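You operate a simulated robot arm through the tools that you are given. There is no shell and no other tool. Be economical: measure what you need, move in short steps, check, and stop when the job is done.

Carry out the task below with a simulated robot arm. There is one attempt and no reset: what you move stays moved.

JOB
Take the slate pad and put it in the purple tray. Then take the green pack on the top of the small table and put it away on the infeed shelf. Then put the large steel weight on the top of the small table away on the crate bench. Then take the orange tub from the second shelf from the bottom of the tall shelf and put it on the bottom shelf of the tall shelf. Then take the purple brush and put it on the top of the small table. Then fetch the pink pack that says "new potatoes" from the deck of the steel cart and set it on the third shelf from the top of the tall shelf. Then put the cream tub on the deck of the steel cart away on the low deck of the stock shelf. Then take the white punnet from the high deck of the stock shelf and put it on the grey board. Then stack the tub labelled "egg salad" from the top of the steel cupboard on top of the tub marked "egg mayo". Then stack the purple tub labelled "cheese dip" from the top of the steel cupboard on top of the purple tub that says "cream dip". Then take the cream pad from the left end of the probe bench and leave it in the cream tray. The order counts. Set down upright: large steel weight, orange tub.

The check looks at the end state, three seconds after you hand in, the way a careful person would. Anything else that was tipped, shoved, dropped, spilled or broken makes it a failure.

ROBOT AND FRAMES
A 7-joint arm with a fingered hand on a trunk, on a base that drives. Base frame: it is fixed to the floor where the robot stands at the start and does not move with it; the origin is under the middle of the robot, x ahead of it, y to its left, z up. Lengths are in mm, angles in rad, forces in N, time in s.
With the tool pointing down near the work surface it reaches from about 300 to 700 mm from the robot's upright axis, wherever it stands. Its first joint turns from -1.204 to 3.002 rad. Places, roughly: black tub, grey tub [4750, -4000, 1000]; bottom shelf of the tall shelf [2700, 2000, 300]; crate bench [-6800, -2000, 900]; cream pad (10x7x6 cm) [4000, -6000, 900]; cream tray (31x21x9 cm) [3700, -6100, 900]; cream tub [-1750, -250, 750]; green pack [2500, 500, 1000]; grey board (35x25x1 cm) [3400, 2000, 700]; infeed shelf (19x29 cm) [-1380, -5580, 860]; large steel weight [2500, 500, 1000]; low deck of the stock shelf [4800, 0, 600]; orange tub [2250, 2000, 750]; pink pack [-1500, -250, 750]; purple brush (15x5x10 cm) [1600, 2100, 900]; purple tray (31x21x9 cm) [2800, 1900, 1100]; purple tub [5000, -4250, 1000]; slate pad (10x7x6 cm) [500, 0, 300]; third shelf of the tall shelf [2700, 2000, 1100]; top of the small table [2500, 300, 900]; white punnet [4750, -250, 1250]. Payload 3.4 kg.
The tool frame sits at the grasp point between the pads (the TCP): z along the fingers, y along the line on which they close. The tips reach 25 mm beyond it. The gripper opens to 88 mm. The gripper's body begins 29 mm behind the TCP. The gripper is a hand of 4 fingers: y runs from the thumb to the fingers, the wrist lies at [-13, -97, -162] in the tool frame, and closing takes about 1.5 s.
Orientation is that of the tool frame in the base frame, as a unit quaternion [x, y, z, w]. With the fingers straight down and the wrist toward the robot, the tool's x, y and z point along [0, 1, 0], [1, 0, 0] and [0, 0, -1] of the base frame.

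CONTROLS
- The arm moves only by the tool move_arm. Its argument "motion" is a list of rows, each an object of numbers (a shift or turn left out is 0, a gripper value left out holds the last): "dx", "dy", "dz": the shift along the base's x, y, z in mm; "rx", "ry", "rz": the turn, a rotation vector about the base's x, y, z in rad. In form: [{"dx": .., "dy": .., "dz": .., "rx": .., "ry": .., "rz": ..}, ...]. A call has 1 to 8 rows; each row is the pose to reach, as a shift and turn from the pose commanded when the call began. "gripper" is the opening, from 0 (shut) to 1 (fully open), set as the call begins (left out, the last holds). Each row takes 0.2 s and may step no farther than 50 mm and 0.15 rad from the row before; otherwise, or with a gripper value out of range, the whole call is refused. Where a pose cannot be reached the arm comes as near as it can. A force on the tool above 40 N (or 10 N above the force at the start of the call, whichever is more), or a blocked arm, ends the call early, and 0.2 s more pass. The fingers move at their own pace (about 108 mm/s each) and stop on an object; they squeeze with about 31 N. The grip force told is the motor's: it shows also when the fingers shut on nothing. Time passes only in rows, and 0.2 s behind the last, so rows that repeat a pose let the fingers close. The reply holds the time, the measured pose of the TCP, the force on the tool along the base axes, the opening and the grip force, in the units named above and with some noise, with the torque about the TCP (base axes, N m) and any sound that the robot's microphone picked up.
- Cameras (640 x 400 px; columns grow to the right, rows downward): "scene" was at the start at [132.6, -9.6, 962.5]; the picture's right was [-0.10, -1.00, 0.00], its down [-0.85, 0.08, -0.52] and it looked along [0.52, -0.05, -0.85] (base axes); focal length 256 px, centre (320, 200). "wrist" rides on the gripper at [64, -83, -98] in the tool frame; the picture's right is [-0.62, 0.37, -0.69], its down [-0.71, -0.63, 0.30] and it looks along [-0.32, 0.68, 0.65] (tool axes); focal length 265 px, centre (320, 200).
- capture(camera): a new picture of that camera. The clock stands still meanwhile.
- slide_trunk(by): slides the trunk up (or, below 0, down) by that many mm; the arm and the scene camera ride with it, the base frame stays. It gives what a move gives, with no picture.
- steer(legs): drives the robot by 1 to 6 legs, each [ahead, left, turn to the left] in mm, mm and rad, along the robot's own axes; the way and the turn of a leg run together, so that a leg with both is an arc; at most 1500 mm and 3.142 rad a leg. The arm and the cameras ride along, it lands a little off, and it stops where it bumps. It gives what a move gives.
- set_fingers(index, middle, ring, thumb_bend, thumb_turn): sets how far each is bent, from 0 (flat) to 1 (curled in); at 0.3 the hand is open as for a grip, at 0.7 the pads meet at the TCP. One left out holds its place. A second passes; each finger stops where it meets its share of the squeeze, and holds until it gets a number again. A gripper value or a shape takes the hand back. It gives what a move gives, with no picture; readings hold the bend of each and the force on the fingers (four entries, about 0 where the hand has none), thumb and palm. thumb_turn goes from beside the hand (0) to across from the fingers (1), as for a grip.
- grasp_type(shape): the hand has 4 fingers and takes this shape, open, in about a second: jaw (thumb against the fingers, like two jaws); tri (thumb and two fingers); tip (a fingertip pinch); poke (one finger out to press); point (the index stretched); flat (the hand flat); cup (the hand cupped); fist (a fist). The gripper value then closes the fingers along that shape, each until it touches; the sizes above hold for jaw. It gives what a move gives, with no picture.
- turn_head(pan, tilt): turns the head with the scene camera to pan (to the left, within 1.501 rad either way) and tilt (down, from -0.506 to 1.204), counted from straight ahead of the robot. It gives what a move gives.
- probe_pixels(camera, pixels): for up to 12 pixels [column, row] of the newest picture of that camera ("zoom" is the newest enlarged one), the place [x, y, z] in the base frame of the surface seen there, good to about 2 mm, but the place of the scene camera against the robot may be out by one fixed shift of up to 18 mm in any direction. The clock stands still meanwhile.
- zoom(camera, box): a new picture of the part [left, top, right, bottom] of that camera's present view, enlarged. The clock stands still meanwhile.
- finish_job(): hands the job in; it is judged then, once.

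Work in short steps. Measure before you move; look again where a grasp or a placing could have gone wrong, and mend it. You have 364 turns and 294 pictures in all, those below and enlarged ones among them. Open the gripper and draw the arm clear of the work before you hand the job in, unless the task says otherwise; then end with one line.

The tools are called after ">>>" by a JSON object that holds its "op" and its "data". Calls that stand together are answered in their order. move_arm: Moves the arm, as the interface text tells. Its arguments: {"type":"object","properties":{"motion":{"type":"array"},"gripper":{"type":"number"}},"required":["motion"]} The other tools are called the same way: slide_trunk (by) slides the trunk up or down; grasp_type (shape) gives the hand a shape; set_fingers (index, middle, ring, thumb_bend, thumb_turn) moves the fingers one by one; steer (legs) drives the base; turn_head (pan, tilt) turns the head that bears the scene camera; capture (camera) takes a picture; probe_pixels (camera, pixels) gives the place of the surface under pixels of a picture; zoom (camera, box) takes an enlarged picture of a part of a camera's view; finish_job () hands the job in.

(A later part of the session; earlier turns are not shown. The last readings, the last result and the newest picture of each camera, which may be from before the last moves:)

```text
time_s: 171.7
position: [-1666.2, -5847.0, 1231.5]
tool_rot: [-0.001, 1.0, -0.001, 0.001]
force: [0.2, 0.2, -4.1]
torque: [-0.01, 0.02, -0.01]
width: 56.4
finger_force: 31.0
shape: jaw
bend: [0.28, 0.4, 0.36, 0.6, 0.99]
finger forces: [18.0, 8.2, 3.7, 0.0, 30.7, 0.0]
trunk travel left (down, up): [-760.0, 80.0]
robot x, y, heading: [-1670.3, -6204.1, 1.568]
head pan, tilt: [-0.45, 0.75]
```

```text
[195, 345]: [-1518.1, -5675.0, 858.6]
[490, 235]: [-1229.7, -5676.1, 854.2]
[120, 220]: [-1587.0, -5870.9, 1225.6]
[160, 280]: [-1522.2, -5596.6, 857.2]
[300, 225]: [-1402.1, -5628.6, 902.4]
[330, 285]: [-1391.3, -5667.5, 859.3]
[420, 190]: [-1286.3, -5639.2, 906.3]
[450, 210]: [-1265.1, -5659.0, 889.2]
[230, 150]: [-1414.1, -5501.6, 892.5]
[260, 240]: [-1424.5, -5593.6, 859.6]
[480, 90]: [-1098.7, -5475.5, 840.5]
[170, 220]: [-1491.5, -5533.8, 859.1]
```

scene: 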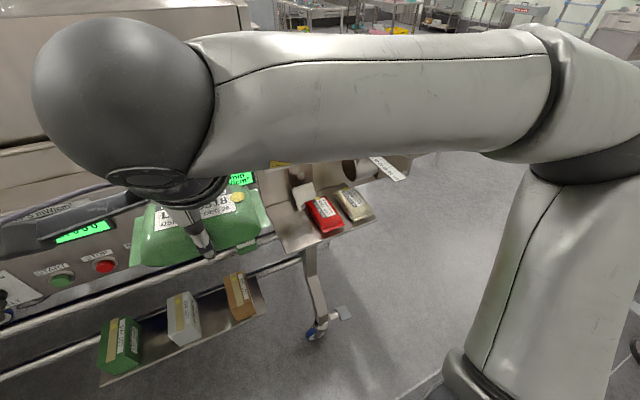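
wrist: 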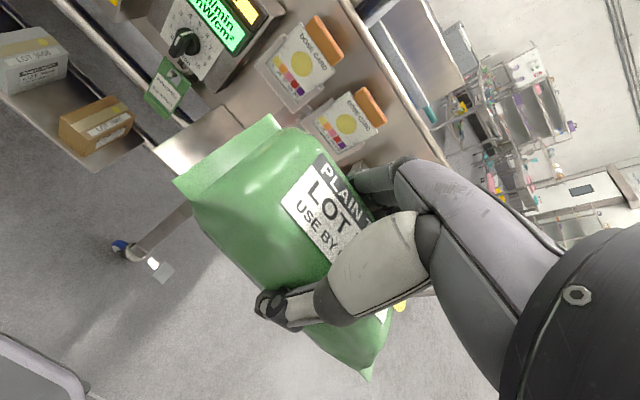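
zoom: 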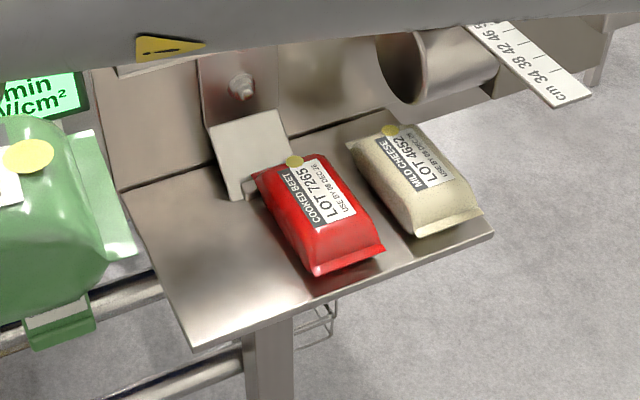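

Free slot on the shelf: x −1518…−1432 (scene), depth y −5675…−5500. The pack must be turned 90° (long axis along y). I rotate the hand +90° here in the open.

>>> {"op": "move_arm", "data": {"motion": [{"rz": 0.14}, {"rz": 0.28}, {"rz": 0.42}, {"rz": 0.56}, {"rz": 0.7}, {"rz": 0.84}]}}

>>> {"op": "move_arm", "data": {"motion": [{"rz": 0.14}, {"rz": 0.28}, {"rz": 0.42}, {"rz": 0.56}, {"rz": 0.7}, {"rz": 0.733}]}}

>>> {"op": "turn_head", "data": {"pan": -0.2, "tilt": 0.7}}

>>> {"op": "capture", "data": {"camera": "scene"}}

>>> {"op": "capture", "data": {"camera": "wrist"}}

```text
time_s: 173.1
position: [-1667.6, -5846.3, 1231.0]
tool_rot: [-0.41, 0.912, -0.001, 0.0]
force: [-0.2, 0.6, -4.8]
torque: [-0.01, -0.01, 0.0]
width: 56.1
finger_force: 30.8
shape: jaw
bend: [0.28, 0.4, 0.36, 0.61, 0.99]
finger forces: [17.9, 8.2, 3.6, 0.1, 30.6, 0.0]
trunk travel left (down, up): [-760.0, 80.0]
robot x, y, heading: [-1667.9, -6205.4, 1.579]
head pan, tilt: [-0.45, 0.75]
```

```text
time_s: 174.5
position: [-1689.1, -5891.2, 1230.0]
tool_rot: [-0.707, 0.707, -0.002, 0.001]
force: [0.6, -0.5, -4.8]
torque: [-0.03, -0.04, 0.0]
width: 56.0
finger_force: 31.6
shape: jaw
bend: [0.28, 0.4, 0.36, 0.61, 0.99]
finger forces: [17.7, 8.1, 3.9, 0.1, 30.2, 0.0]
out of reach, approached as far as the arm can: row 4, 5, 6
trunk travel left (down, up): [-760.0, 80.0]
robot x, y, heading: [-1666.2, -6204.3, 1.569]
head pan, tilt: [-0.45, 0.75]
```

```text
time_s: 175.3
position: [-1688.8, -5892.8, 1231.3]
tool_rot: [-0.707, 0.707, -0.001, 0.001]
force: [0.2, -0.3, -4.6]
torque: [0.02, 0.03, 0.01]
width: 55.8
finger_force: 31.1
shape: jaw
bend: [0.28, 0.4, 0.36, 0.61, 0.99]
finger forces: [17.6, 8.0, 3.8, 0.0, 30.4, 0.0]
trunk travel left (down, up): [-760.0, 80.0]
robot x, y, heading: [-1667.1, -6210.6, 1.571]
head pan, tilt: [-0.201, 0.7]
```

```text
234 pictures are left
```

scene: 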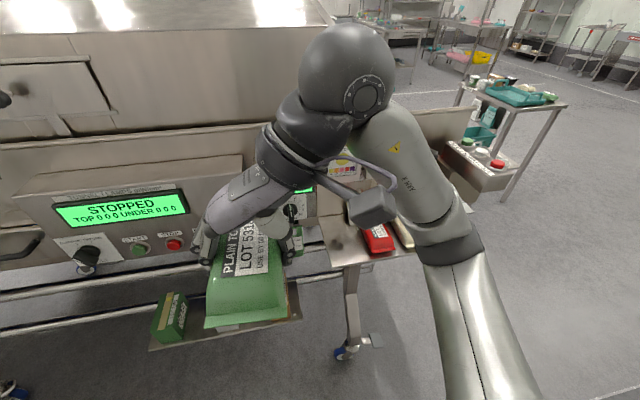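

```text
233 pictures are left
```

wrist: 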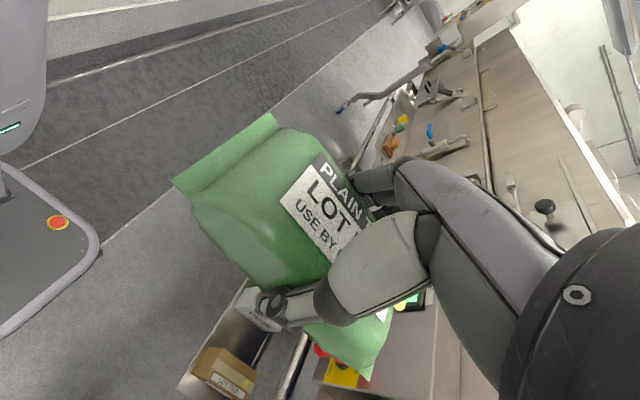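

Rotation works. I strafe right 180 mm to line up with the slot, and probe the panel behind the shelf for clearance to the wrist ball.

>>> {"op": "steer", "data": {"legs": [[0, -185, 0]]}}

>>> {"op": "turn_head", "data": {"pan": 0.05, "tilt": 0.8}}

>>> {"op": "capture", "data": {"camera": "scene"}}

```text
time_s: 176.8
position: [-1503.7, -5892.6, 1231.5]
tool_rot: [0.707, -0.707, 0.001, -0.001]
force: [0.5, -0.2, -4.0]
torque: [0.01, 0.02, 0.01]
width: 56.2
finger_force: 30.4
shape: jaw
bend: [0.28, 0.4, 0.36, 0.61, 0.99]
finger forces: [17.5, 8.2, 3.7, 0.0, 30.3, 0.0]
trunk travel left (down, up): [-760.0, 80.0]
robot x, y, heading: [-1484.0, -6206.4, 1.572]
head pan, tilt: [-0.201, 0.7]
```

```text
time_s: 177.6
position: [-1505.3, -5893.0, 1230.1]
tool_rot: [0.708, -0.707, 0.001, 0.0]
force: [0.2, 0.0, -4.7]
torque: [0.02, -0.03, 0.0]
width: 56.0
finger_force: 31.6
shape: jaw
bend: [0.28, 0.4, 0.36, 0.61, 0.99]
finger forces: [17.7, 8.1, 3.8, 0.1, 30.3, 0.0]
trunk travel left (down, up): [-760.0, 80.0]
robot x, y, heading: [-1483.4, -6202.5, 1.567]
head pan, tilt: [0.051, 0.799]
```

```text
232 pictures are left
```

scene: 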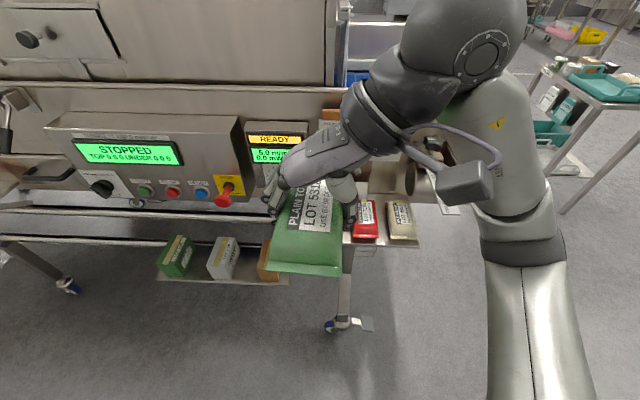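

>>> {"op": "probe_pixels", "data": {"camera": "scene", "pixels": [[275, 150], [268, 170], [225, 198], [235, 175], [300, 125], [330, 115], [400, 180], [330, 90], [380, 175], [375, 205], [300, 100]]}}

>>> {"op": "zoom", "data": {"camera": "scene", "box": [220, 90, 430, 260]}}

```text
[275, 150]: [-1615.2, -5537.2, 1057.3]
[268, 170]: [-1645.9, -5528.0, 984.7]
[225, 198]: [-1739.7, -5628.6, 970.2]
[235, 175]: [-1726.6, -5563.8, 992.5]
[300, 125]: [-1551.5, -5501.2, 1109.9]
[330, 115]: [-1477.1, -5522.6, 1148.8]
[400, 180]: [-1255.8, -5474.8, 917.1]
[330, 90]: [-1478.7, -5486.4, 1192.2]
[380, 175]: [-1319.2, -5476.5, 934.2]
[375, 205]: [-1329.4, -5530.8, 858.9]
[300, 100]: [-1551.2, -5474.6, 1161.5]
```

```text
2.35 times, centred on (325, 175) of scene
```

zoom: 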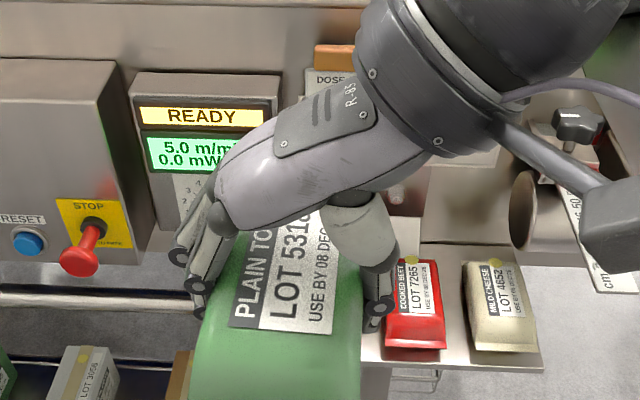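

I probe the wrist parts to know their offset from the TCP.

>>> {"op": "probe_pixels", "data": {"camera": "scene", "pixels": [[460, 20], [485, 50], [410, 70], [430, 100], [400, 30], [360, 90], [515, 30], [465, 185], [540, 200]]}}

```text
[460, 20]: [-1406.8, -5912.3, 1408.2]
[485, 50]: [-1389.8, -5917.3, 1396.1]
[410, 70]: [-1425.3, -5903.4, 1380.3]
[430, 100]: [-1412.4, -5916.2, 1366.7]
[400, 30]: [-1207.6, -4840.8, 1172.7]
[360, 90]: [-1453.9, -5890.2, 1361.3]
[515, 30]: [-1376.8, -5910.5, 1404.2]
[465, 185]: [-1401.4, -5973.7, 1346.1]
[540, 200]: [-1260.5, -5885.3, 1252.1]
```

I probe the red pack's left edge.

>>> {"op": "probe_pixels", "data": {"camera": "zoom", "pixels": [[387, 335], [389, 300], [394, 270], [415, 300], [446, 345], [375, 345], [540, 365], [400, 225], [415, 250]]}}

```text
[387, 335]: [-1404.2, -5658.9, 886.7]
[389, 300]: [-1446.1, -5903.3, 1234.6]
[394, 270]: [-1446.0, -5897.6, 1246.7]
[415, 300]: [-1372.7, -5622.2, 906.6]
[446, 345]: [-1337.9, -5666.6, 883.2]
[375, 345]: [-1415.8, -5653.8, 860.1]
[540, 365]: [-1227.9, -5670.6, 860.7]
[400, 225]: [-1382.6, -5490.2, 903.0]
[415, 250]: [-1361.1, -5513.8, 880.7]
```

Free width is ≈107 mm. I move to above [−1485,−5618] with a 5° lesser yaw to keep the wrist ball off the panel.

>>> {"op": "move_arm", "data": {"motion": [{"dx": 3, "dy": 45, "rz": -0.087}, {"dx": 7, "dy": 92, "rz": -0.087}, {"dx": 11, "dy": 140, "rz": -0.087}, {"dx": 15, "dy": 188, "rz": -0.087}, {"dx": 20, "dy": 235, "rz": -0.087}, {"dx": 20, "dy": 275, "rz": -0.087}]}}

>>> {"op": "capture", "data": {"camera": "scene"}}

>>> {"op": "capture", "data": {"camera": "wrist"}}

```text
time_s: 179.0
position: [-1529.0, -5857.6, 1228.0]
tool_rot: [-0.675, 0.738, -0.001, 0.0]
force: [0.6, 0.0, -3.7]
torque: [0.01, -0.02, 0.04]
width: 55.9
finger_force: 31.8
shape: jaw
bend: [0.28, 0.4, 0.36, 0.61, 0.99]
finger forces: [17.6, 8.1, 3.9, 0.1, 30.4, 0.1]
out of reach, approached as far as the arm can: row 1, 2, 3, 4, 5, 6
trunk travel left (down, up): [-760.0, 80.0]
robot x, y, heading: [-1484.9, -6209.6, 1.573]
head pan, tilt: [0.051, 0.799]
```

```text
230 pictures are left
```

scene: 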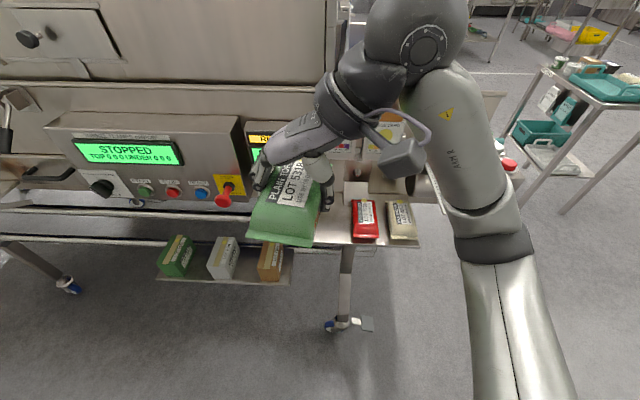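

```text
229 pictures are left
```

wrist: 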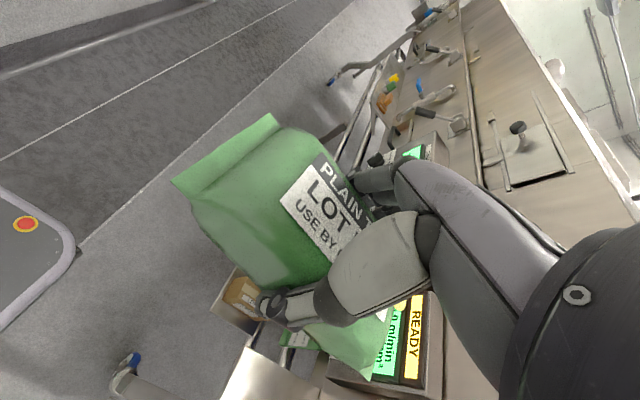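

The arm nears a limit with this yaw, so I'd instead drive the base closer. I check machine foot and lower shelf front positions.

>>> {"op": "probe_pixels", "data": {"camera": "scene", "pixels": [[368, 325], [330, 328], [345, 300], [220, 283], [290, 285], [160, 280], [20, 250], [300, 250]]}}

```text
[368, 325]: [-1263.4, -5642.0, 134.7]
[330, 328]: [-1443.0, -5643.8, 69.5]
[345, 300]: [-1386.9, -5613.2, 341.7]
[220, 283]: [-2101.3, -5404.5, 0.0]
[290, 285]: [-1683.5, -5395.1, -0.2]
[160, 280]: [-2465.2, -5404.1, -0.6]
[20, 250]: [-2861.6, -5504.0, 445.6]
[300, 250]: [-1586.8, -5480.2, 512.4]
```

Robot can move up to y≈−5970 safely. I drive ahead 235 and right 44.

>>> {"op": "steer", "data": {"legs": [[237, -44, 0]]}}

>>> {"op": "capture", "data": {"camera": "scene"}}

>>> {"op": "capture", "data": {"camera": "wrist"}}

```text
time_s: 180.8
position: [-1484.8, -5622.2, 1229.2]
tool_rot: [-0.675, 0.738, -0.001, 0.0]
force: [-1.1, 0.2, -3.5]
torque: [-0.01, 0.01, 0.01]
width: 56.1
finger_force: 31.2
shape: jaw
bend: [0.28, 0.4, 0.36, 0.61, 0.99]
finger forces: [17.7, 8.1, 3.8, 0.0, 30.3, 0.1]
trunk travel left (down, up): [-760.0, 80.0]
robot x, y, heading: [-1441.6, -5970.9, 1.571]
head pan, tilt: [0.051, 0.799]
```

```text
228 pictures are left
```

scene: 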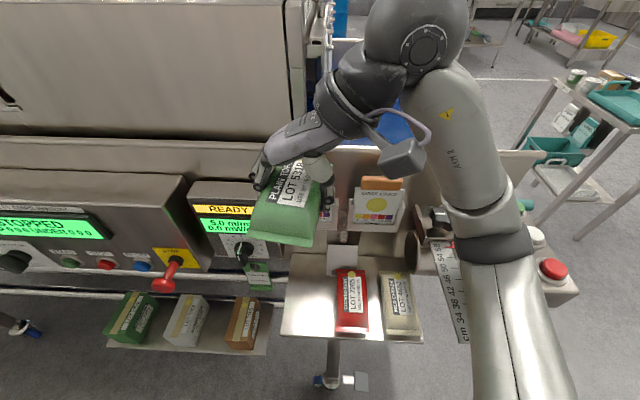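

```text
227 pictures are left
```

wrist: 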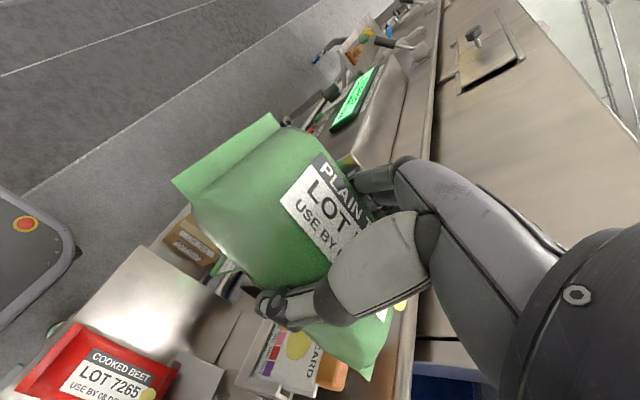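

I probe the dose card holder, knob, forearm, ruler and red button for the descent.

>>> {"op": "probe_pixels", "data": {"camera": "scene", "pixels": [[380, 205], [378, 184], [243, 250], [225, 200], [450, 290], [555, 270], [440, 215], [505, 330], [470, 160], [480, 260], [345, 262], [290, 325]]}}

>>> {"op": "probe_pixels", "data": {"camera": "wrist", "pixels": [[150, 260], [60, 340], [110, 330], [180, 370], [205, 300], [240, 290], [285, 345], [330, 370], [30, 385]]}}

```text
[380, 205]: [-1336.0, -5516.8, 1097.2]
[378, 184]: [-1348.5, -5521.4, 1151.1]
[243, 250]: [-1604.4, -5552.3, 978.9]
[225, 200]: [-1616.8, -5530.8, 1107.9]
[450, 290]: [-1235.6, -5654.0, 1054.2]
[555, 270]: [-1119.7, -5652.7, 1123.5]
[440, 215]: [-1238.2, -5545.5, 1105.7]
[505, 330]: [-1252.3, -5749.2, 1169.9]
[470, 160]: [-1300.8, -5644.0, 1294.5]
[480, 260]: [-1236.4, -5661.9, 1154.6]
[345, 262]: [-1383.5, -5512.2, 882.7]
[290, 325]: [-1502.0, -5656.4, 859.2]
```

```text
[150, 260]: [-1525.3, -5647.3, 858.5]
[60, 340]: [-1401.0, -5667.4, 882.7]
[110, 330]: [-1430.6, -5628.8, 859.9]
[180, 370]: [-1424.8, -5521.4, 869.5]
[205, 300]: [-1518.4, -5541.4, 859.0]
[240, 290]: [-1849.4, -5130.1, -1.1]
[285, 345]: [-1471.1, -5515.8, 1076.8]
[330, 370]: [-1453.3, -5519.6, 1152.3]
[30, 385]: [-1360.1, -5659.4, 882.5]
```

With this yaw the forearm hangs low and would hit the shelf and ruler when lowered. Better: approach from the south-east with heading ~135° so the hand needs only ~45° yaw. I back out and undo part of the yaw.

>>> {"op": "steer", "data": {"legs": [[-240, 0, 0]]}}

>>> {"op": "move_arm", "data": {"motion": [{"dx": 8, "dy": 0, "rz": -0.14}, {"dx": 16, "dy": 0, "rz": -0.28}, {"dx": 24, "dy": 5, "rz": -0.42}, {"dx": 32, "dy": 10, "rz": -0.56}, {"dx": 40, "dy": 15, "rz": -0.7}]}}

>>> {"op": "turn_head", "data": {"pan": -0.4, "tilt": 0.7}}

>>> {"op": "capture", "data": {"camera": "scene"}}

```text
time_s: 182.6
position: [-1483.6, -5865.7, 1227.9]
tool_rot: [-0.675, 0.738, -0.002, -0.001]
force: [-0.4, -0.1, -3.7]
torque: [0.03, 0.02, 0.01]
width: 55.9
finger_force: 31.2
shape: jaw
bend: [0.28, 0.4, 0.36, 0.61, 0.99]
finger forces: [17.8, 8.2, 3.8, 0.0, 30.4, 0.0]
trunk travel left (down, up): [-760.0, 80.0]
robot x, y, heading: [-1443.2, -6210.0, 1.568]
head pan, tilt: [0.051, 0.799]
```

```text
time_s: 183.8
position: [-1440.8, -5850.6, 1228.5]
tool_rot: [-0.379, 0.925, -0.002, -0.001]
force: [0.3, -0.5, -3.4]
torque: [0.0, -0.01, 0.01]
width: 55.7
finger_force: 31.6
shape: jaw
bend: [0.28, 0.4, 0.36, 0.61, 0.99]
finger forces: [17.7, 8.1, 3.8, 0.0, 30.2, 0.0]
trunk travel left (down, up): [-760.0, 80.0]
robot x, y, heading: [-1439.8, -6213.0, 1.57]
head pan, tilt: [0.051, 0.799]
```

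```text
time_s: 184.7
position: [-1442.3, -5851.3, 1228.4]
tool_rot: [-0.381, 0.925, -0.001, -0.001]
force: [-1.1, -0.4, -5.0]
torque: [0.0, 0.01, 0.02]
width: 55.8
finger_force: 30.6
shape: jaw
bend: [0.28, 0.4, 0.36, 0.61, 0.99]
finger forces: [17.6, 8.1, 3.8, 0.0, 30.3, 0.0]
trunk travel left (down, up): [-760.0, 80.0]
robot x, y, heading: [-1440.6, -6211.2, 1.575]
head pan, tilt: [-0.4, 0.7]
```

```text
226 pictures are left
```

scene: 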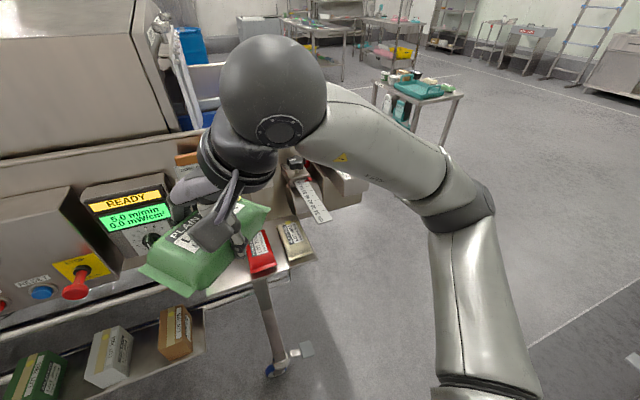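

The arm is raised relative to its shoulder, so the elbow droops. I lower the hand by arm (trunk staying up) in free space, so the elbow rises relative to the wrist.

>>> {"op": "move_arm", "data": {"motion": [{"dz": -48}, {"dz": -96}, {"dz": -144}, {"dz": -192}, {"dz": -228}]}}

>>> {"op": "capture", "data": {"camera": "scene"}}

>>> {"op": "probe_pixels", "data": {"camera": "scene", "pixels": [[460, 205], [440, 180], [350, 130], [290, 70]]}}

```text
time_s: 185.8
position: [-1441.6, -5850.4, 997.4]
tool_rot: [-0.38, 0.925, 0.0, 0.0]
force: [-0.4, -0.2, -4.5]
torque: [-0.07, 0.04, 0.0]
width: 55.4
finger_force: 31.1
shape: jaw
bend: [0.28, 0.4, 0.36, 0.61, 0.99]
finger forces: [17.6, 8.0, 3.8, 0.1, 30.1, 0.0]
trunk travel left (down, up): [-760.0, 80.0]
robot x, y, heading: [-1442.4, -6213.7, 1.57]
head pan, tilt: [-0.4, 0.7]
```

```text
225 pictures are left
```

scene: 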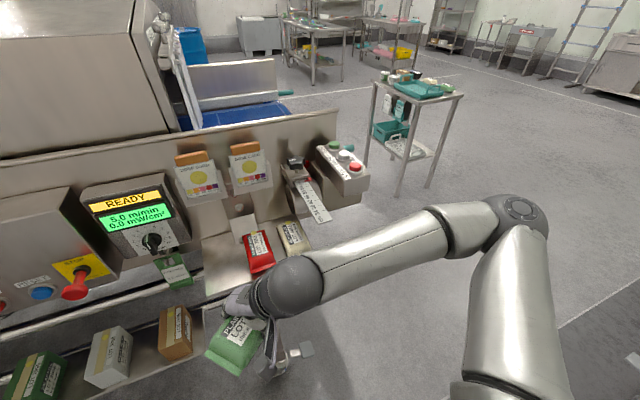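

```text
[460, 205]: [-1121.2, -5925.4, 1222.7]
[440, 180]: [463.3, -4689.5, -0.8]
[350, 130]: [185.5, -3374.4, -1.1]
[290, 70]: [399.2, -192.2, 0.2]
```

The elbow now sits high at z≈1220+. I check machine heights around the control box for the angled approach.

>>> {"op": "probe_pixels", "data": {"camera": "scene", "pixels": [[333, 114], [250, 130], [335, 150], [345, 157], [357, 167], [320, 215], [255, 145], [190, 155], [300, 160], [517, 210], [310, 285], [270, 70]]}}

```text
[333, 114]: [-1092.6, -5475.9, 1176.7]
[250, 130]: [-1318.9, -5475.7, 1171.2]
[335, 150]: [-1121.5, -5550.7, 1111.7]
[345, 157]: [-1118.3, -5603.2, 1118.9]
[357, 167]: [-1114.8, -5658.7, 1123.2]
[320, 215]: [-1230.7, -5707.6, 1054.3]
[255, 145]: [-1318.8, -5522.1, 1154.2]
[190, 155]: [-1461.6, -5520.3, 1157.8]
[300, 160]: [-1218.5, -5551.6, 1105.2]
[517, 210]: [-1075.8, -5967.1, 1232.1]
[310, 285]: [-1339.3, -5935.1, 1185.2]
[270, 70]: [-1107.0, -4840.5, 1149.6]
```

Everything there is below 1180, so with trunk +80 the elbow clears it. I raise the trunk, lower the hand, turn left 0.70 and translate to the approach point.

>>> {"op": "slide_trunk", "data": {"by": 80}}

>>> {"op": "move_arm", "data": {"motion": [{"dz": -45}, {"dz": -80}]}}

>>> {"op": "steer", "data": {"legs": [[0, -330, 0], [0, 0, 0.7]]}}

>>> {"op": "turn_head", "data": {"pan": -0.3, "tilt": 0.7}}

>>> {"op": "capture", "data": {"camera": "scene"}}

```text
time_s: 187.0
position: [-1442.8, -5850.1, 1079.4]
tool_rot: [-0.381, 0.925, -0.001, 0.0]
force: [0.4, 0.8, -3.3]
torque: [0.02, 0.01, -0.02]
width: 55.4
finger_force: 30.9
shape: jaw
bend: [0.28, 0.4, 0.36, 0.61, 0.99]
finger forces: [17.6, 8.0, 3.8, 0.0, 30.1, 0.1]
trunk travel left (down, up): [-840.0, 0.0]
robot x, y, heading: [-1441.4, -6211.3, 1.57]
head pan, tilt: [-0.4, 0.7]
```

```text
time_s: 187.6
position: [-1441.8, -5849.2, 1000.4]
tool_rot: [-0.379, 0.925, -0.001, 0.0]
force: [0.7, 0.9, -4.2]
torque: [0.02, 0.02, -0.03]
width: 55.3
finger_force: 30.8
shape: jaw
bend: [0.28, 0.4, 0.36, 0.61, 0.99]
finger forces: [17.7, 8.1, 3.8, 0.0, 30.2, 0.0]
trunk travel left (down, up): [-840.0, 0.0]
robot x, y, heading: [-1440.1, -6213.1, 1.571]
head pan, tilt: [-0.4, 0.7]
```

```text
time_s: 191.7
position: [-1351.8, -5937.7, 999.2]
tool_rot: [-0.679, 0.734, -0.001, 0.001]
force: [0.5, -0.7, -3.5]
torque: [0.01, 0.0, 0.03]
width: 55.1
finger_force: 30.9
shape: jaw
bend: [0.28, 0.4, 0.36, 0.61, 0.99]
finger forces: [17.5, 7.8, 3.8, 0.0, 30.0, 0.1]
trunk travel left (down, up): [-840.0, 0.0]
robot x, y, heading: [-1116.2, -6213.6, 2.282]
head pan, tilt: [-0.4, 0.7]
```

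```text
time_s: 192.3
position: [-1353.3, -5937.4, 999.6]
tool_rot: [-0.679, 0.734, -0.003, 0.001]
force: [0.6, -0.9, -3.2]
torque: [0.01, 0.01, 0.0]
width: 54.9
finger_force: 30.5
shape: jaw
bend: [0.28, 0.4, 0.36, 0.61, 0.99]
finger forces: [17.6, 8.0, 3.8, 0.0, 30.0, 0.0]
trunk travel left (down, up): [-840.0, 0.0]
robot x, y, heading: [-1115.3, -6214.1, 2.284]
head pan, tilt: [-0.3, 0.7]
```

```text
224 pictures are left
```

scene: 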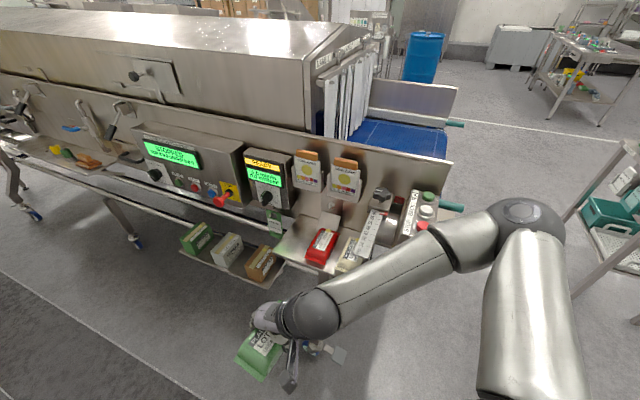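

Posture is good. I probe the elbow position and height.

>>> {"op": "probe_pixels", "data": {"camera": "scene", "pixels": [[522, 212], [490, 245], [450, 250], [350, 290], [310, 310]]}}

```text
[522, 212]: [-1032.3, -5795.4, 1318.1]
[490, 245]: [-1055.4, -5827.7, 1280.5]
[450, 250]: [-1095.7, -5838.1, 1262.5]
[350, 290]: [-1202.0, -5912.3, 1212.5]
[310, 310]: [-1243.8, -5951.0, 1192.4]
```

I drive part of the way, then extend by arm over the slot.

>>> {"op": "steer", "data": {"legs": [[140, -68, 0]]}}

>>> {"op": "move_arm", "data": {"motion": [{"dx": -22, "dy": 40}, {"dx": -45, "dy": 80}, {"dx": -70, "dy": 120}]}}

>>> {"op": "capture", "data": {"camera": "scene"}}

>>> {"op": "capture", "data": {"camera": "wrist"}}

```text
time_s: 193.7
position: [-1394.0, -5786.6, 999.5]
tool_rot: [-0.678, 0.735, -0.002, 0.0]
force: [-0.1, 0.3, -3.6]
torque: [-0.01, 0.0, 0.01]
width: 54.9
finger_force: 30.9
shape: jaw
bend: [0.28, 0.4, 0.36, 0.61, 0.99]
finger forces: [17.4, 7.9, 3.7, 0.0, 30.0, 0.1]
trunk travel left (down, up): [-840.0, 0.0]
robot x, y, heading: [-1152.8, -6063.4, 2.286]
head pan, tilt: [-0.3, 0.7]
```

```text
time_s: 194.5
position: [-1465.4, -5666.1, 1000.4]
tool_rot: [-0.678, 0.735, -0.001, 0.003]
force: [-0.2, 0.9, -3.6]
torque: [0.02, -0.04, 0.0]
width: 55.2
finger_force: 31.0
shape: jaw
bend: [0.28, 0.4, 0.36, 0.61, 0.99]
finger forces: [17.7, 7.9, 3.8, 0.1, 30.0, 0.1]
trunk travel left (down, up): [-840.0, 0.0]
robot x, y, heading: [-1154.7, -6064.1, 2.281]
head pan, tilt: [-0.3, 0.7]
```

```text
223 pictures are left
```

scene: 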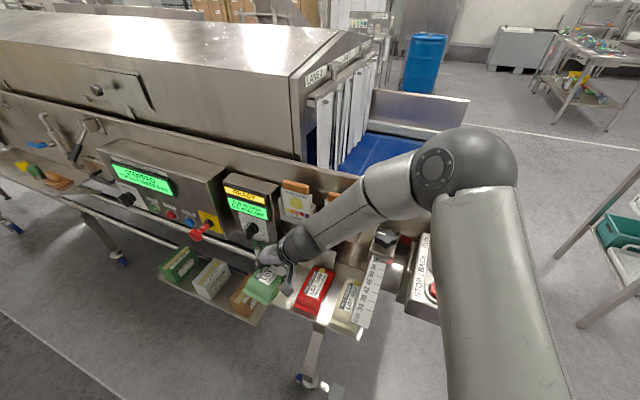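

```text
222 pictures are left
```

wrist: 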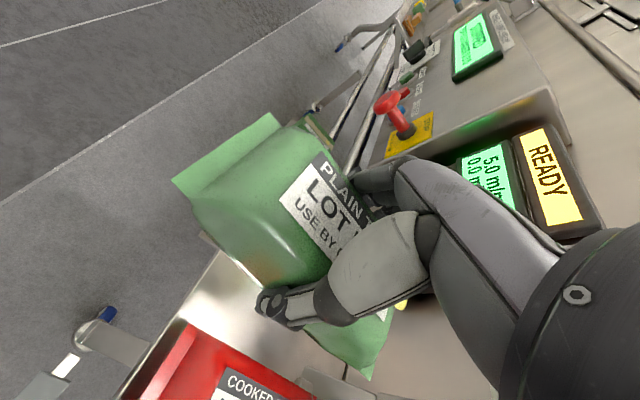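

Continue to [−1485,−5621] and start down, watching forces.

>>> {"op": "move_arm", "data": {"motion": [{"dx": -14, "dy": 28}, {"dx": -20, "dy": 44}, {"dx": -20, "dy": 44, "dz": -40}]}}

>>> {"op": "zoom", "data": {"camera": "scene", "box": [210, 160, 450, 340]}}

>>> {"op": "capture", "data": {"camera": "wrist"}}

```text
time_s: 195.3
position: [-1483.6, -5623.2, 960.1]
tool_rot: [-0.679, 0.735, -0.002, 0.0]
force: [0.2, -0.1, -3.3]
torque: [-0.04, -0.02, -0.01]
width: 54.8
finger_force: 30.6
shape: jaw
bend: [0.28, 0.4, 0.36, 0.61, 0.99]
finger forces: [17.6, 8.0, 3.9, 0.0, 30.2, 0.1]
trunk travel left (down, up): [-840.0, 0.0]
robot x, y, heading: [-1158.8, -6065.8, 2.276]
head pan, tilt: [-0.3, 0.7]
```

```text
2.22 times, centred on (330, 250) of scene
```

zoom: 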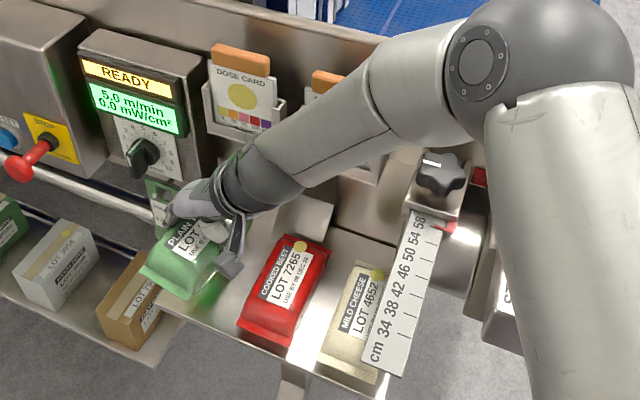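

```text
220 pictures are left
```

wrist: 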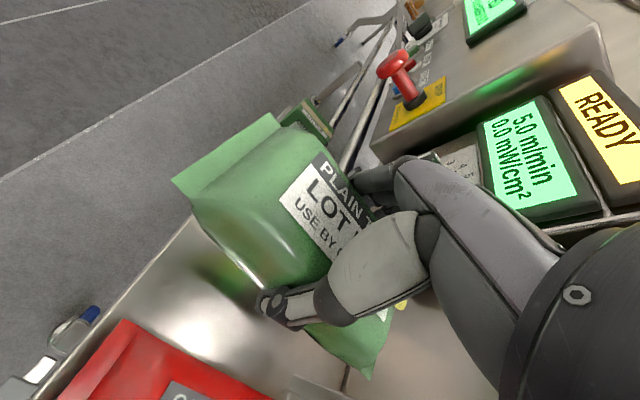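

I probe the red pack edge, the hanging tag, and the pack's corner before descending.

>>> {"op": "probe_pixels", "data": {"camera": "zoom", "pixels": [[158, 195], [140, 155], [185, 195], [155, 270], [238, 320], [255, 285], [190, 300], [230, 270], [300, 215]]}}

>>> {"op": "probe_pixels", "data": {"camera": "wrist", "pixels": [[100, 350], [150, 370], [190, 230], [210, 270], [175, 250], [270, 115], [175, 180], [370, 378], [300, 345], [120, 325]]}}

```text
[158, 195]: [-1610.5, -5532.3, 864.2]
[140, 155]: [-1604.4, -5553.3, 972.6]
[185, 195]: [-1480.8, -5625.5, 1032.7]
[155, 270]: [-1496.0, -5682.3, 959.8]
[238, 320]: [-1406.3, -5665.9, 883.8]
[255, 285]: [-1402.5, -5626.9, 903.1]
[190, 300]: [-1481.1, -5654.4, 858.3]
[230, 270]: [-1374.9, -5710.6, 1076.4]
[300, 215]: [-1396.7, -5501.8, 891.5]
```

```text
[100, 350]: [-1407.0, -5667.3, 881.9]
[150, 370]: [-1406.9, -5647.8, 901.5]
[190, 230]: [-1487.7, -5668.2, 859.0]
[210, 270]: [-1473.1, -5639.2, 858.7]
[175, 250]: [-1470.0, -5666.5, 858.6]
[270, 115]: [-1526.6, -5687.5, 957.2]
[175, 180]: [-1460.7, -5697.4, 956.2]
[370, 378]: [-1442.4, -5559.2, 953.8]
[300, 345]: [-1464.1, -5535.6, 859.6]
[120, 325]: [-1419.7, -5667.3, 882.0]
```

Pack footprint fits: x −1527…−1442, red pack starts at −1420. I nudge +6 in y and lower to z≈889.

>>> {"op": "move_arm", "data": {"motion": [{"dy": 7, "dz": -35}, {"dy": 7, "dz": -62}, {"dy": 7, "dz": -70}]}}

>>> {"op": "capture", "data": {"camera": "wrist"}}

>>> {"op": "zoom", "data": {"camera": "scene", "box": [210, 160, 450, 340]}}

```text
time_s: 196.1
position: [-1483.8, -5616.7, 890.8]
tool_rot: [-0.679, 0.734, -0.002, 0.0]
force: [-0.8, 0.0, -3.8]
torque: [-0.02, 0.01, 0.01]
width: 55.0
finger_force: 31.2
shape: jaw
bend: [0.28, 0.4, 0.36, 0.61, 0.99]
finger forces: [17.5, 7.8, 3.8, 0.0, 29.9, 0.1]
trunk travel left (down, up): [-840.0, 0.0]
robot x, y, heading: [-1153.4, -6062.3, 2.285]
head pan, tilt: [-0.3, 0.7]
```

```text
219 pictures are left
```

wrist: 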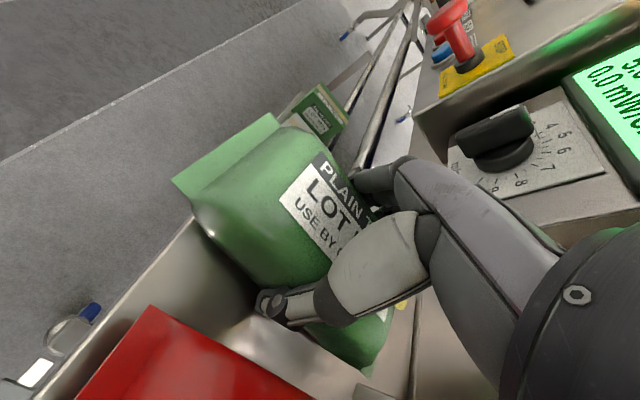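

```text
2.22 times, centred on (330, 250) of scene
```

zoom: 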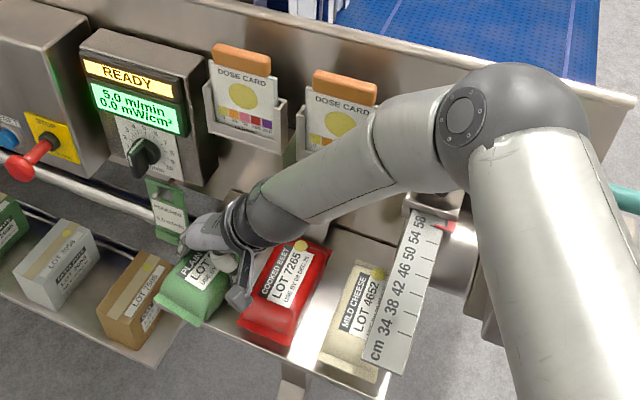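

Not yet touching; I lower 4 mm more, then open slightly.

>>> {"op": "move_arm", "data": {"motion": [{"dz": -4}]}}

>>> {"op": "move_arm", "data": {"motion": [{}, {}, {}], "gripper": 0.78}}

>>> {"op": "capture", "data": {"camera": "wrist"}}

```text
time_s: 196.5
position: [-1483.0, -5616.1, 887.4]
tool_rot: [-0.678, 0.735, 0.0, 0.0]
force: [0.1, 1.1, 3.8]
torque: [0.01, -0.18, 0.04]
width: 54.7
finger_force: 31.1
shape: jaw
bend: [0.28, 0.4, 0.36, 0.61, 0.99]
finger forces: [17.7, 7.8, 4.0, 0.0, 29.3, 0.0]
trunk travel left (down, up): [-840.0, 0.0]
robot x, y, heading: [-1156.7, -6061.9, 2.279]
head pan, tilt: [-0.3, 0.7]
```

```text
time_s: 197.3
position: [-1482.8, -5616.9, 886.3]
tool_rot: [-0.679, 0.734, -0.002, 0.0]
force: [0.9, -0.1, 2.5]
torque: [0.0, 0.05, 0.01]
width: 67.6
finger_force: 0.1
shape: jaw
bend: [0.27, 0.35, 0.32, 0.51, 0.99]
finger forces: [0.2, 2.3, 0.0, 0.0, 0.0, 0.0]
trunk travel left (down, up): [-840.0, 0.0]
robot x, y, heading: [-1151.2, -6061.0, 2.287]
head pan, tilt: [-0.3, 0.7]
```

```text
217 pictures are left
```

wrist: 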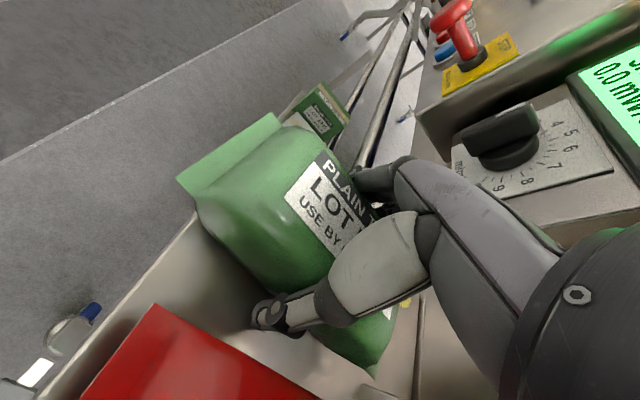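

One finger still brushes; I open a bit more (0.87) and lift straight up.

>>> {"op": "move_arm", "data": {"motion": [{}, {}], "gripper": 0.88}}

>>> {"op": "move_arm", "data": {"motion": [{"dx": -2, "dz": 20}, {"dx": -2, "dz": 45}, {"dx": -2, "dz": 80}]}}

>>> {"op": "capture", "data": {"camera": "wrist"}}

>>> {"op": "zoom", "data": {"camera": "scene", "box": [210, 160, 450, 340]}}

```text
time_s: 197.9
position: [-1483.3, -5616.9, 886.2]
tool_rot: [-0.679, 0.734, -0.002, 0.001]
force: [-0.9, 0.2, 2.7]
torque: [0.0, 0.05, -0.02]
width: 76.7
finger_force: 0.0
shape: jaw
bend: [0.28, 0.32, 0.3, 0.38, 0.98]
finger forces: [0.2, 1.6, 0.0, 0.1, 0.1, 0.0]
trunk travel left (down, up): [-840.0, 0.0]
robot x, y, heading: [-1154.4, -6064.2, 2.282]
head pan, tilt: [-0.3, 0.7]
```

```text
time_s: 198.7
position: [-1485.6, -5619.8, 967.8]
tool_rot: [-0.679, 0.734, -0.002, 0.001]
force: [0.3, -0.3, 0.8]
torque: [0.01, 0.02, 0.02]
width: 77.6
finger_force: 0.0
shape: jaw
bend: [0.28, 0.32, 0.3, 0.38, 0.98]
finger forces: [0.0, 0.0, 0.0, 0.0, 0.0, 0.0]
trunk travel left (down, up): [-840.0, 0.0]
robot x, y, heading: [-1152.9, -6058.1, 2.28]
head pan, tilt: [-0.3, 0.7]
```

```text
216 pictures are left
```

wrist: 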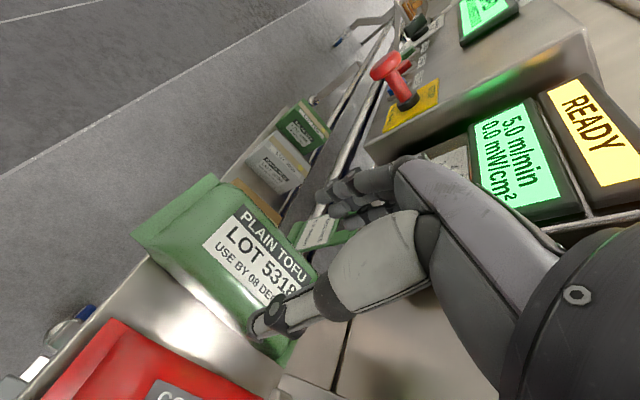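

```text
2.22 times, centred on (330, 250) of scene
```

zoom: 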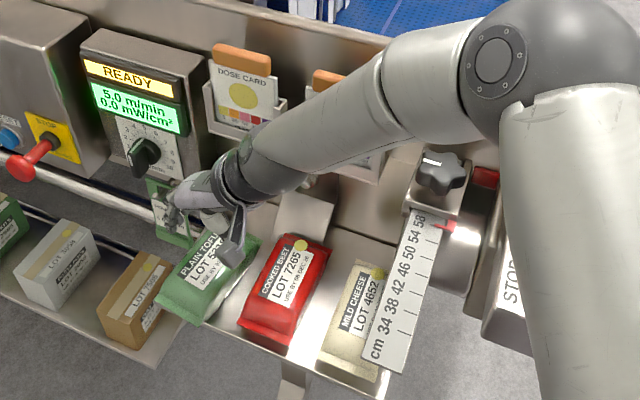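

Released. I lift and retract the way I came, then check the pack.

>>> {"op": "move_arm", "data": {"motion": [{"dz": 45}, {"dx": 20, "dy": -40, "dz": 60}, {"dx": 45, "dy": -80, "dz": 60}, {"dx": 70, "dy": -120, "dz": 60}, {"dx": 92, "dy": -160, "dz": 60}], "gripper": 1}}

>>> {"op": "steer", "data": {"legs": [[-140, 68, 0]]}}

>>> {"op": "zoom", "data": {"camera": "scene", "box": [150, 110, 390, 290]}}

```text
time_s: 199.9
position: [-1393.7, -5778.2, 1025.8]
tool_rot: [-0.679, 0.734, -0.001, 0.001]
force: [0.2, -1.0, 0.1]
torque: [-0.01, 0.02, -0.01]
width: 87.8
finger_force: 0.0
shape: jaw
bend: [0.3, 0.3, 0.3, 0.3, 0.98]
finger forces: [0.0, 0.1, 0.0, 0.0, 0.0, 0.1]
trunk travel left (down, up): [-840.0, 0.0]
robot x, y, heading: [-1153.6, -6058.2, 2.28]
head pan, tilt: [-0.3, 0.7]
```

```text
time_s: 201.3
position: [-1353.9, -5925.9, 1025.4]
tool_rot: [-0.677, 0.736, -0.001, 0.0]
force: [0.0, 0.2, 0.1]
torque: [0.0, -0.01, 0.0]
width: 87.6
finger_force: 0.0
shape: jaw
bend: [0.3, 0.3, 0.3, 0.3, 0.98]
finger forces: [0.1, 0.0, 0.1, 0.0, 0.0, 0.0]
trunk travel left (down, up): [-840.0, 0.0]
robot x, y, heading: [-1116.1, -6212.7, 2.275]
head pan, tilt: [-0.3, 0.7]
```

```text
2.22 times, centred on (270, 200) of scene
```

zoom: 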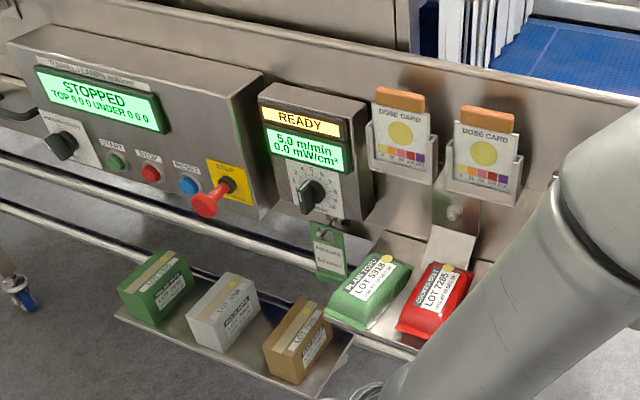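

The green pack is flat on the infeed shelf. I restore the hand yaw and drive back out toward the small table.

>>> {"op": "move_arm", "data": {"motion": [{"rz": -0.14}, {"rz": -0.28}, {"rz": -0.42}, {"rz": -0.56}, {"rz": -0.7}, {"rz": -0.785}]}}

>>> {"op": "steer", "data": {"legs": [[-181, -852, 0], [-429, -1276, 0], [0, 0, 2.437], [-1400, 370, 0], [-1400, 370, 0]]}}

```text
time_s: 202.7
position: [-1353.8, -5925.8, 1027.4]
tool_rot: [-0.34, 0.941, -0.003, -0.005]
force: [0.1, -0.5, -0.4]
torque: [-0.02, -0.01, 0.02]
width: 87.6
finger_force: 0.1
shape: jaw
bend: [0.3, 0.3, 0.3, 0.3, 0.98]
finger forces: [0.0, 0.1, 0.1, 0.0, 0.0, 0.0]
trunk travel left (down, up): [-840.0, 0.0]
robot x, y, heading: [-1115.7, -6211.9, 2.276]
head pan, tilt: [-0.3, 0.7]
```

```text
time_s: 233.2
position: [1704.7, -2899.9, 1028.2]
tool_rot: [1.0, -0.014, 0.007, -0.001]
force: [-0.6, -0.3, 0.3]
torque: [0.01, -0.04, 0.02]
width: 87.5
finger_force: 0.0
shape: jaw
bend: [0.3, 0.3, 0.3, 0.3, 0.98]
finger forces: [0.1, 0.0, 0.0, 0.1, 0.0, 0.0]
trunk travel left (down, up): [-840.0, 0.0]
robot x, y, heading: [1719.3, -2524.5, -1.601]
head pan, tilt: [-0.3, 0.7]
```

Now back through the aisle to in front of the small table.

>>> {"op": "steer", "data": {"legs": [[0, -60, 0.03], [-1500, 0, 0], [-1500, 0, 0], [-560, 0, 0], [0, 930, 0]]}}

>>> {"op": "turn_head", "data": {"pan": 0, "tilt": 0.7}}

>>> {"op": "capture", "data": {"camera": "scene"}}

>>> {"op": "capture", "data": {"camera": "wrist"}}

```text
time_s: 255.3
position: [2611.4, 622.2, 1028.1]
tool_rot: [1.0, 0.0, 0.007, -0.001]
force: [-0.4, 0.2, 0.1]
torque: [-0.02, 0.03, 0.02]
width: 87.9
finger_force: 0.0
shape: jaw
bend: [0.3, 0.3, 0.3, 0.3, 0.98]
finger forces: [0.0, 0.1, 0.0, 0.0, 0.1, 0.1]
trunk travel left (down, up): [-840.0, 0.0]
robot x, y, heading: [2610.6, 994.2, -1.564]
head pan, tilt: [-0.3, 0.7]
```

```text
time_s: 256.1
position: [2611.3, 622.2, 1027.9]
tool_rot: [1.0, 0.0, 0.008, -0.001]
force: [0.4, -0.7, -0.1]
torque: [0.02, 0.04, 0.0]
width: 87.4
finger_force: 0.1
shape: jaw
bend: [0.3, 0.3, 0.3, 0.3, 0.98]
finger forces: [0.0, 0.0, 0.1, 0.0, 0.0, 0.0]
trunk travel left (down, up): [-840.0, 0.0]
robot x, y, heading: [2606.2, 995.2, -1.561]
head pan, tilt: [0.0, 0.7]
```

```text
213 pictures are left
```

scene: 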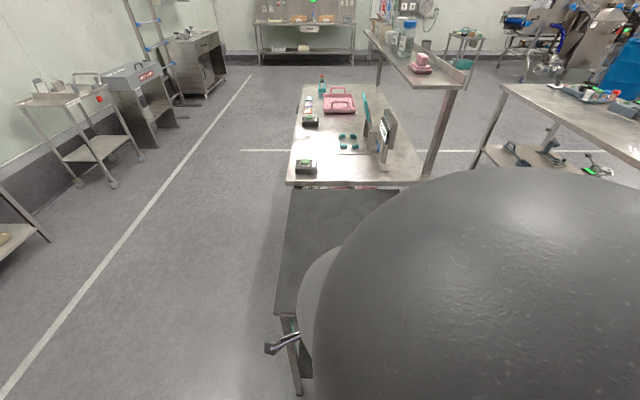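

```text
212 pictures are left
```

wrist: 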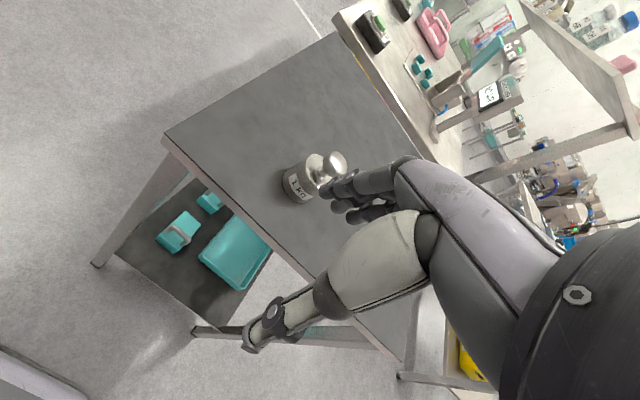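

I probe the weight's geometry.

>>> {"op": "zoom", "data": {"camera": "wrist", "box": [260, 135, 380, 210]}}

>>> {"op": "probe_pixels", "data": {"camera": "zoom", "pixels": [[130, 230], [175, 220], [200, 300], [240, 130], [300, 170], [345, 160], [385, 120], [420, 140], [250, 220], [270, 280], [340, 240]]}}

```text
5.33 times, centred on (320, 172) of wrist
```

zoom: 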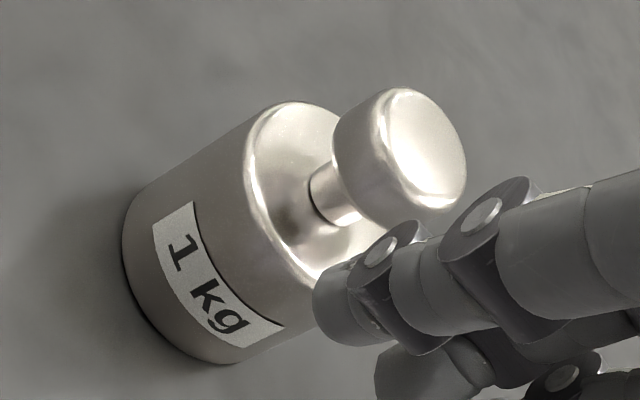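

```text
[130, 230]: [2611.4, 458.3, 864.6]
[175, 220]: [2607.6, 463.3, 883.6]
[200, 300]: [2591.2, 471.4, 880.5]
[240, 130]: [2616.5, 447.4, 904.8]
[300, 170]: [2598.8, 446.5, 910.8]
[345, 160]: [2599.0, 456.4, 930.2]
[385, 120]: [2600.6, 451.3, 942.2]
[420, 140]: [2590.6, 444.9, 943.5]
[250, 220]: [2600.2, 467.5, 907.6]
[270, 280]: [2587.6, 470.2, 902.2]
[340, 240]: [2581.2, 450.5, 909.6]
```

Knob top 944, body top 911, axis ≈ [2593,446]. I grip the knob: trunk down 50, move over it with tips clear.

>>> {"op": "slide_trunk", "data": {"by": -50}}

>>> {"op": "move_arm", "data": {"motion": [{"dx": -5, "dy": -45, "dz": 5}, {"dx": -10, "dy": -90, "dz": 5}, {"dx": -15, "dy": -135, "dz": 5}, {"dx": -18, "dy": -175, "dz": 5}]}}

>>> {"op": "capture", "data": {"camera": "wrist"}}

>>> {"op": "capture", "data": {"camera": "scene"}}

```text
time_s: 257.0
position: [2611.0, 621.1, 977.2]
tool_rot: [1.0, 0.0, 0.008, -0.001]
force: [-0.8, 0.8, 0.0]
torque: [0.03, -0.03, -0.01]
width: 87.6
finger_force: 0.1
shape: jaw
bend: [0.3, 0.3, 0.3, 0.3, 0.98]
finger forces: [0.0, 0.1, 0.1, 0.1, 0.0, 0.0]
trunk travel left (down, up): [-790.0, 50.0]
robot x, y, heading: [2611.0, 995.3, -1.567]
head pan, tilt: [0.0, 0.7]
```

```text
time_s: 258.0
position: [2587.9, 441.5, 992.6]
tool_rot: [0.999, -0.014, 0.032, 0.003]
force: [0.6, -0.7, 0.6]
torque: [0.03, 0.02, 0.01]
width: 87.8
finger_force: 0.0
shape: jaw
bend: [0.3, 0.3, 0.3, 0.3, 0.98]
finger forces: [0.0, 0.0, 0.1, 0.1, 0.0, 0.1]
trunk travel left (down, up): [-790.0, 50.0]
robot x, y, heading: [2609.0, 993.8, -1.568]
head pan, tilt: [0.0, 0.7]
```

```text
210 pictures are left
```

wrist: 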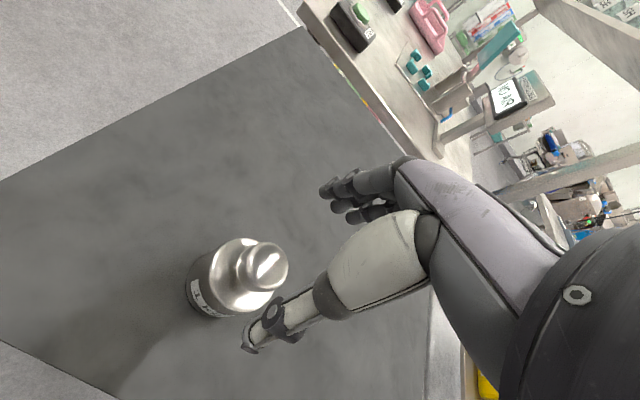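

```text
209 pictures are left
```

scene: 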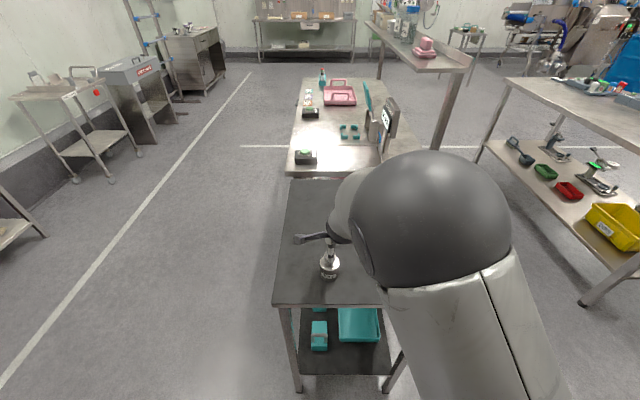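

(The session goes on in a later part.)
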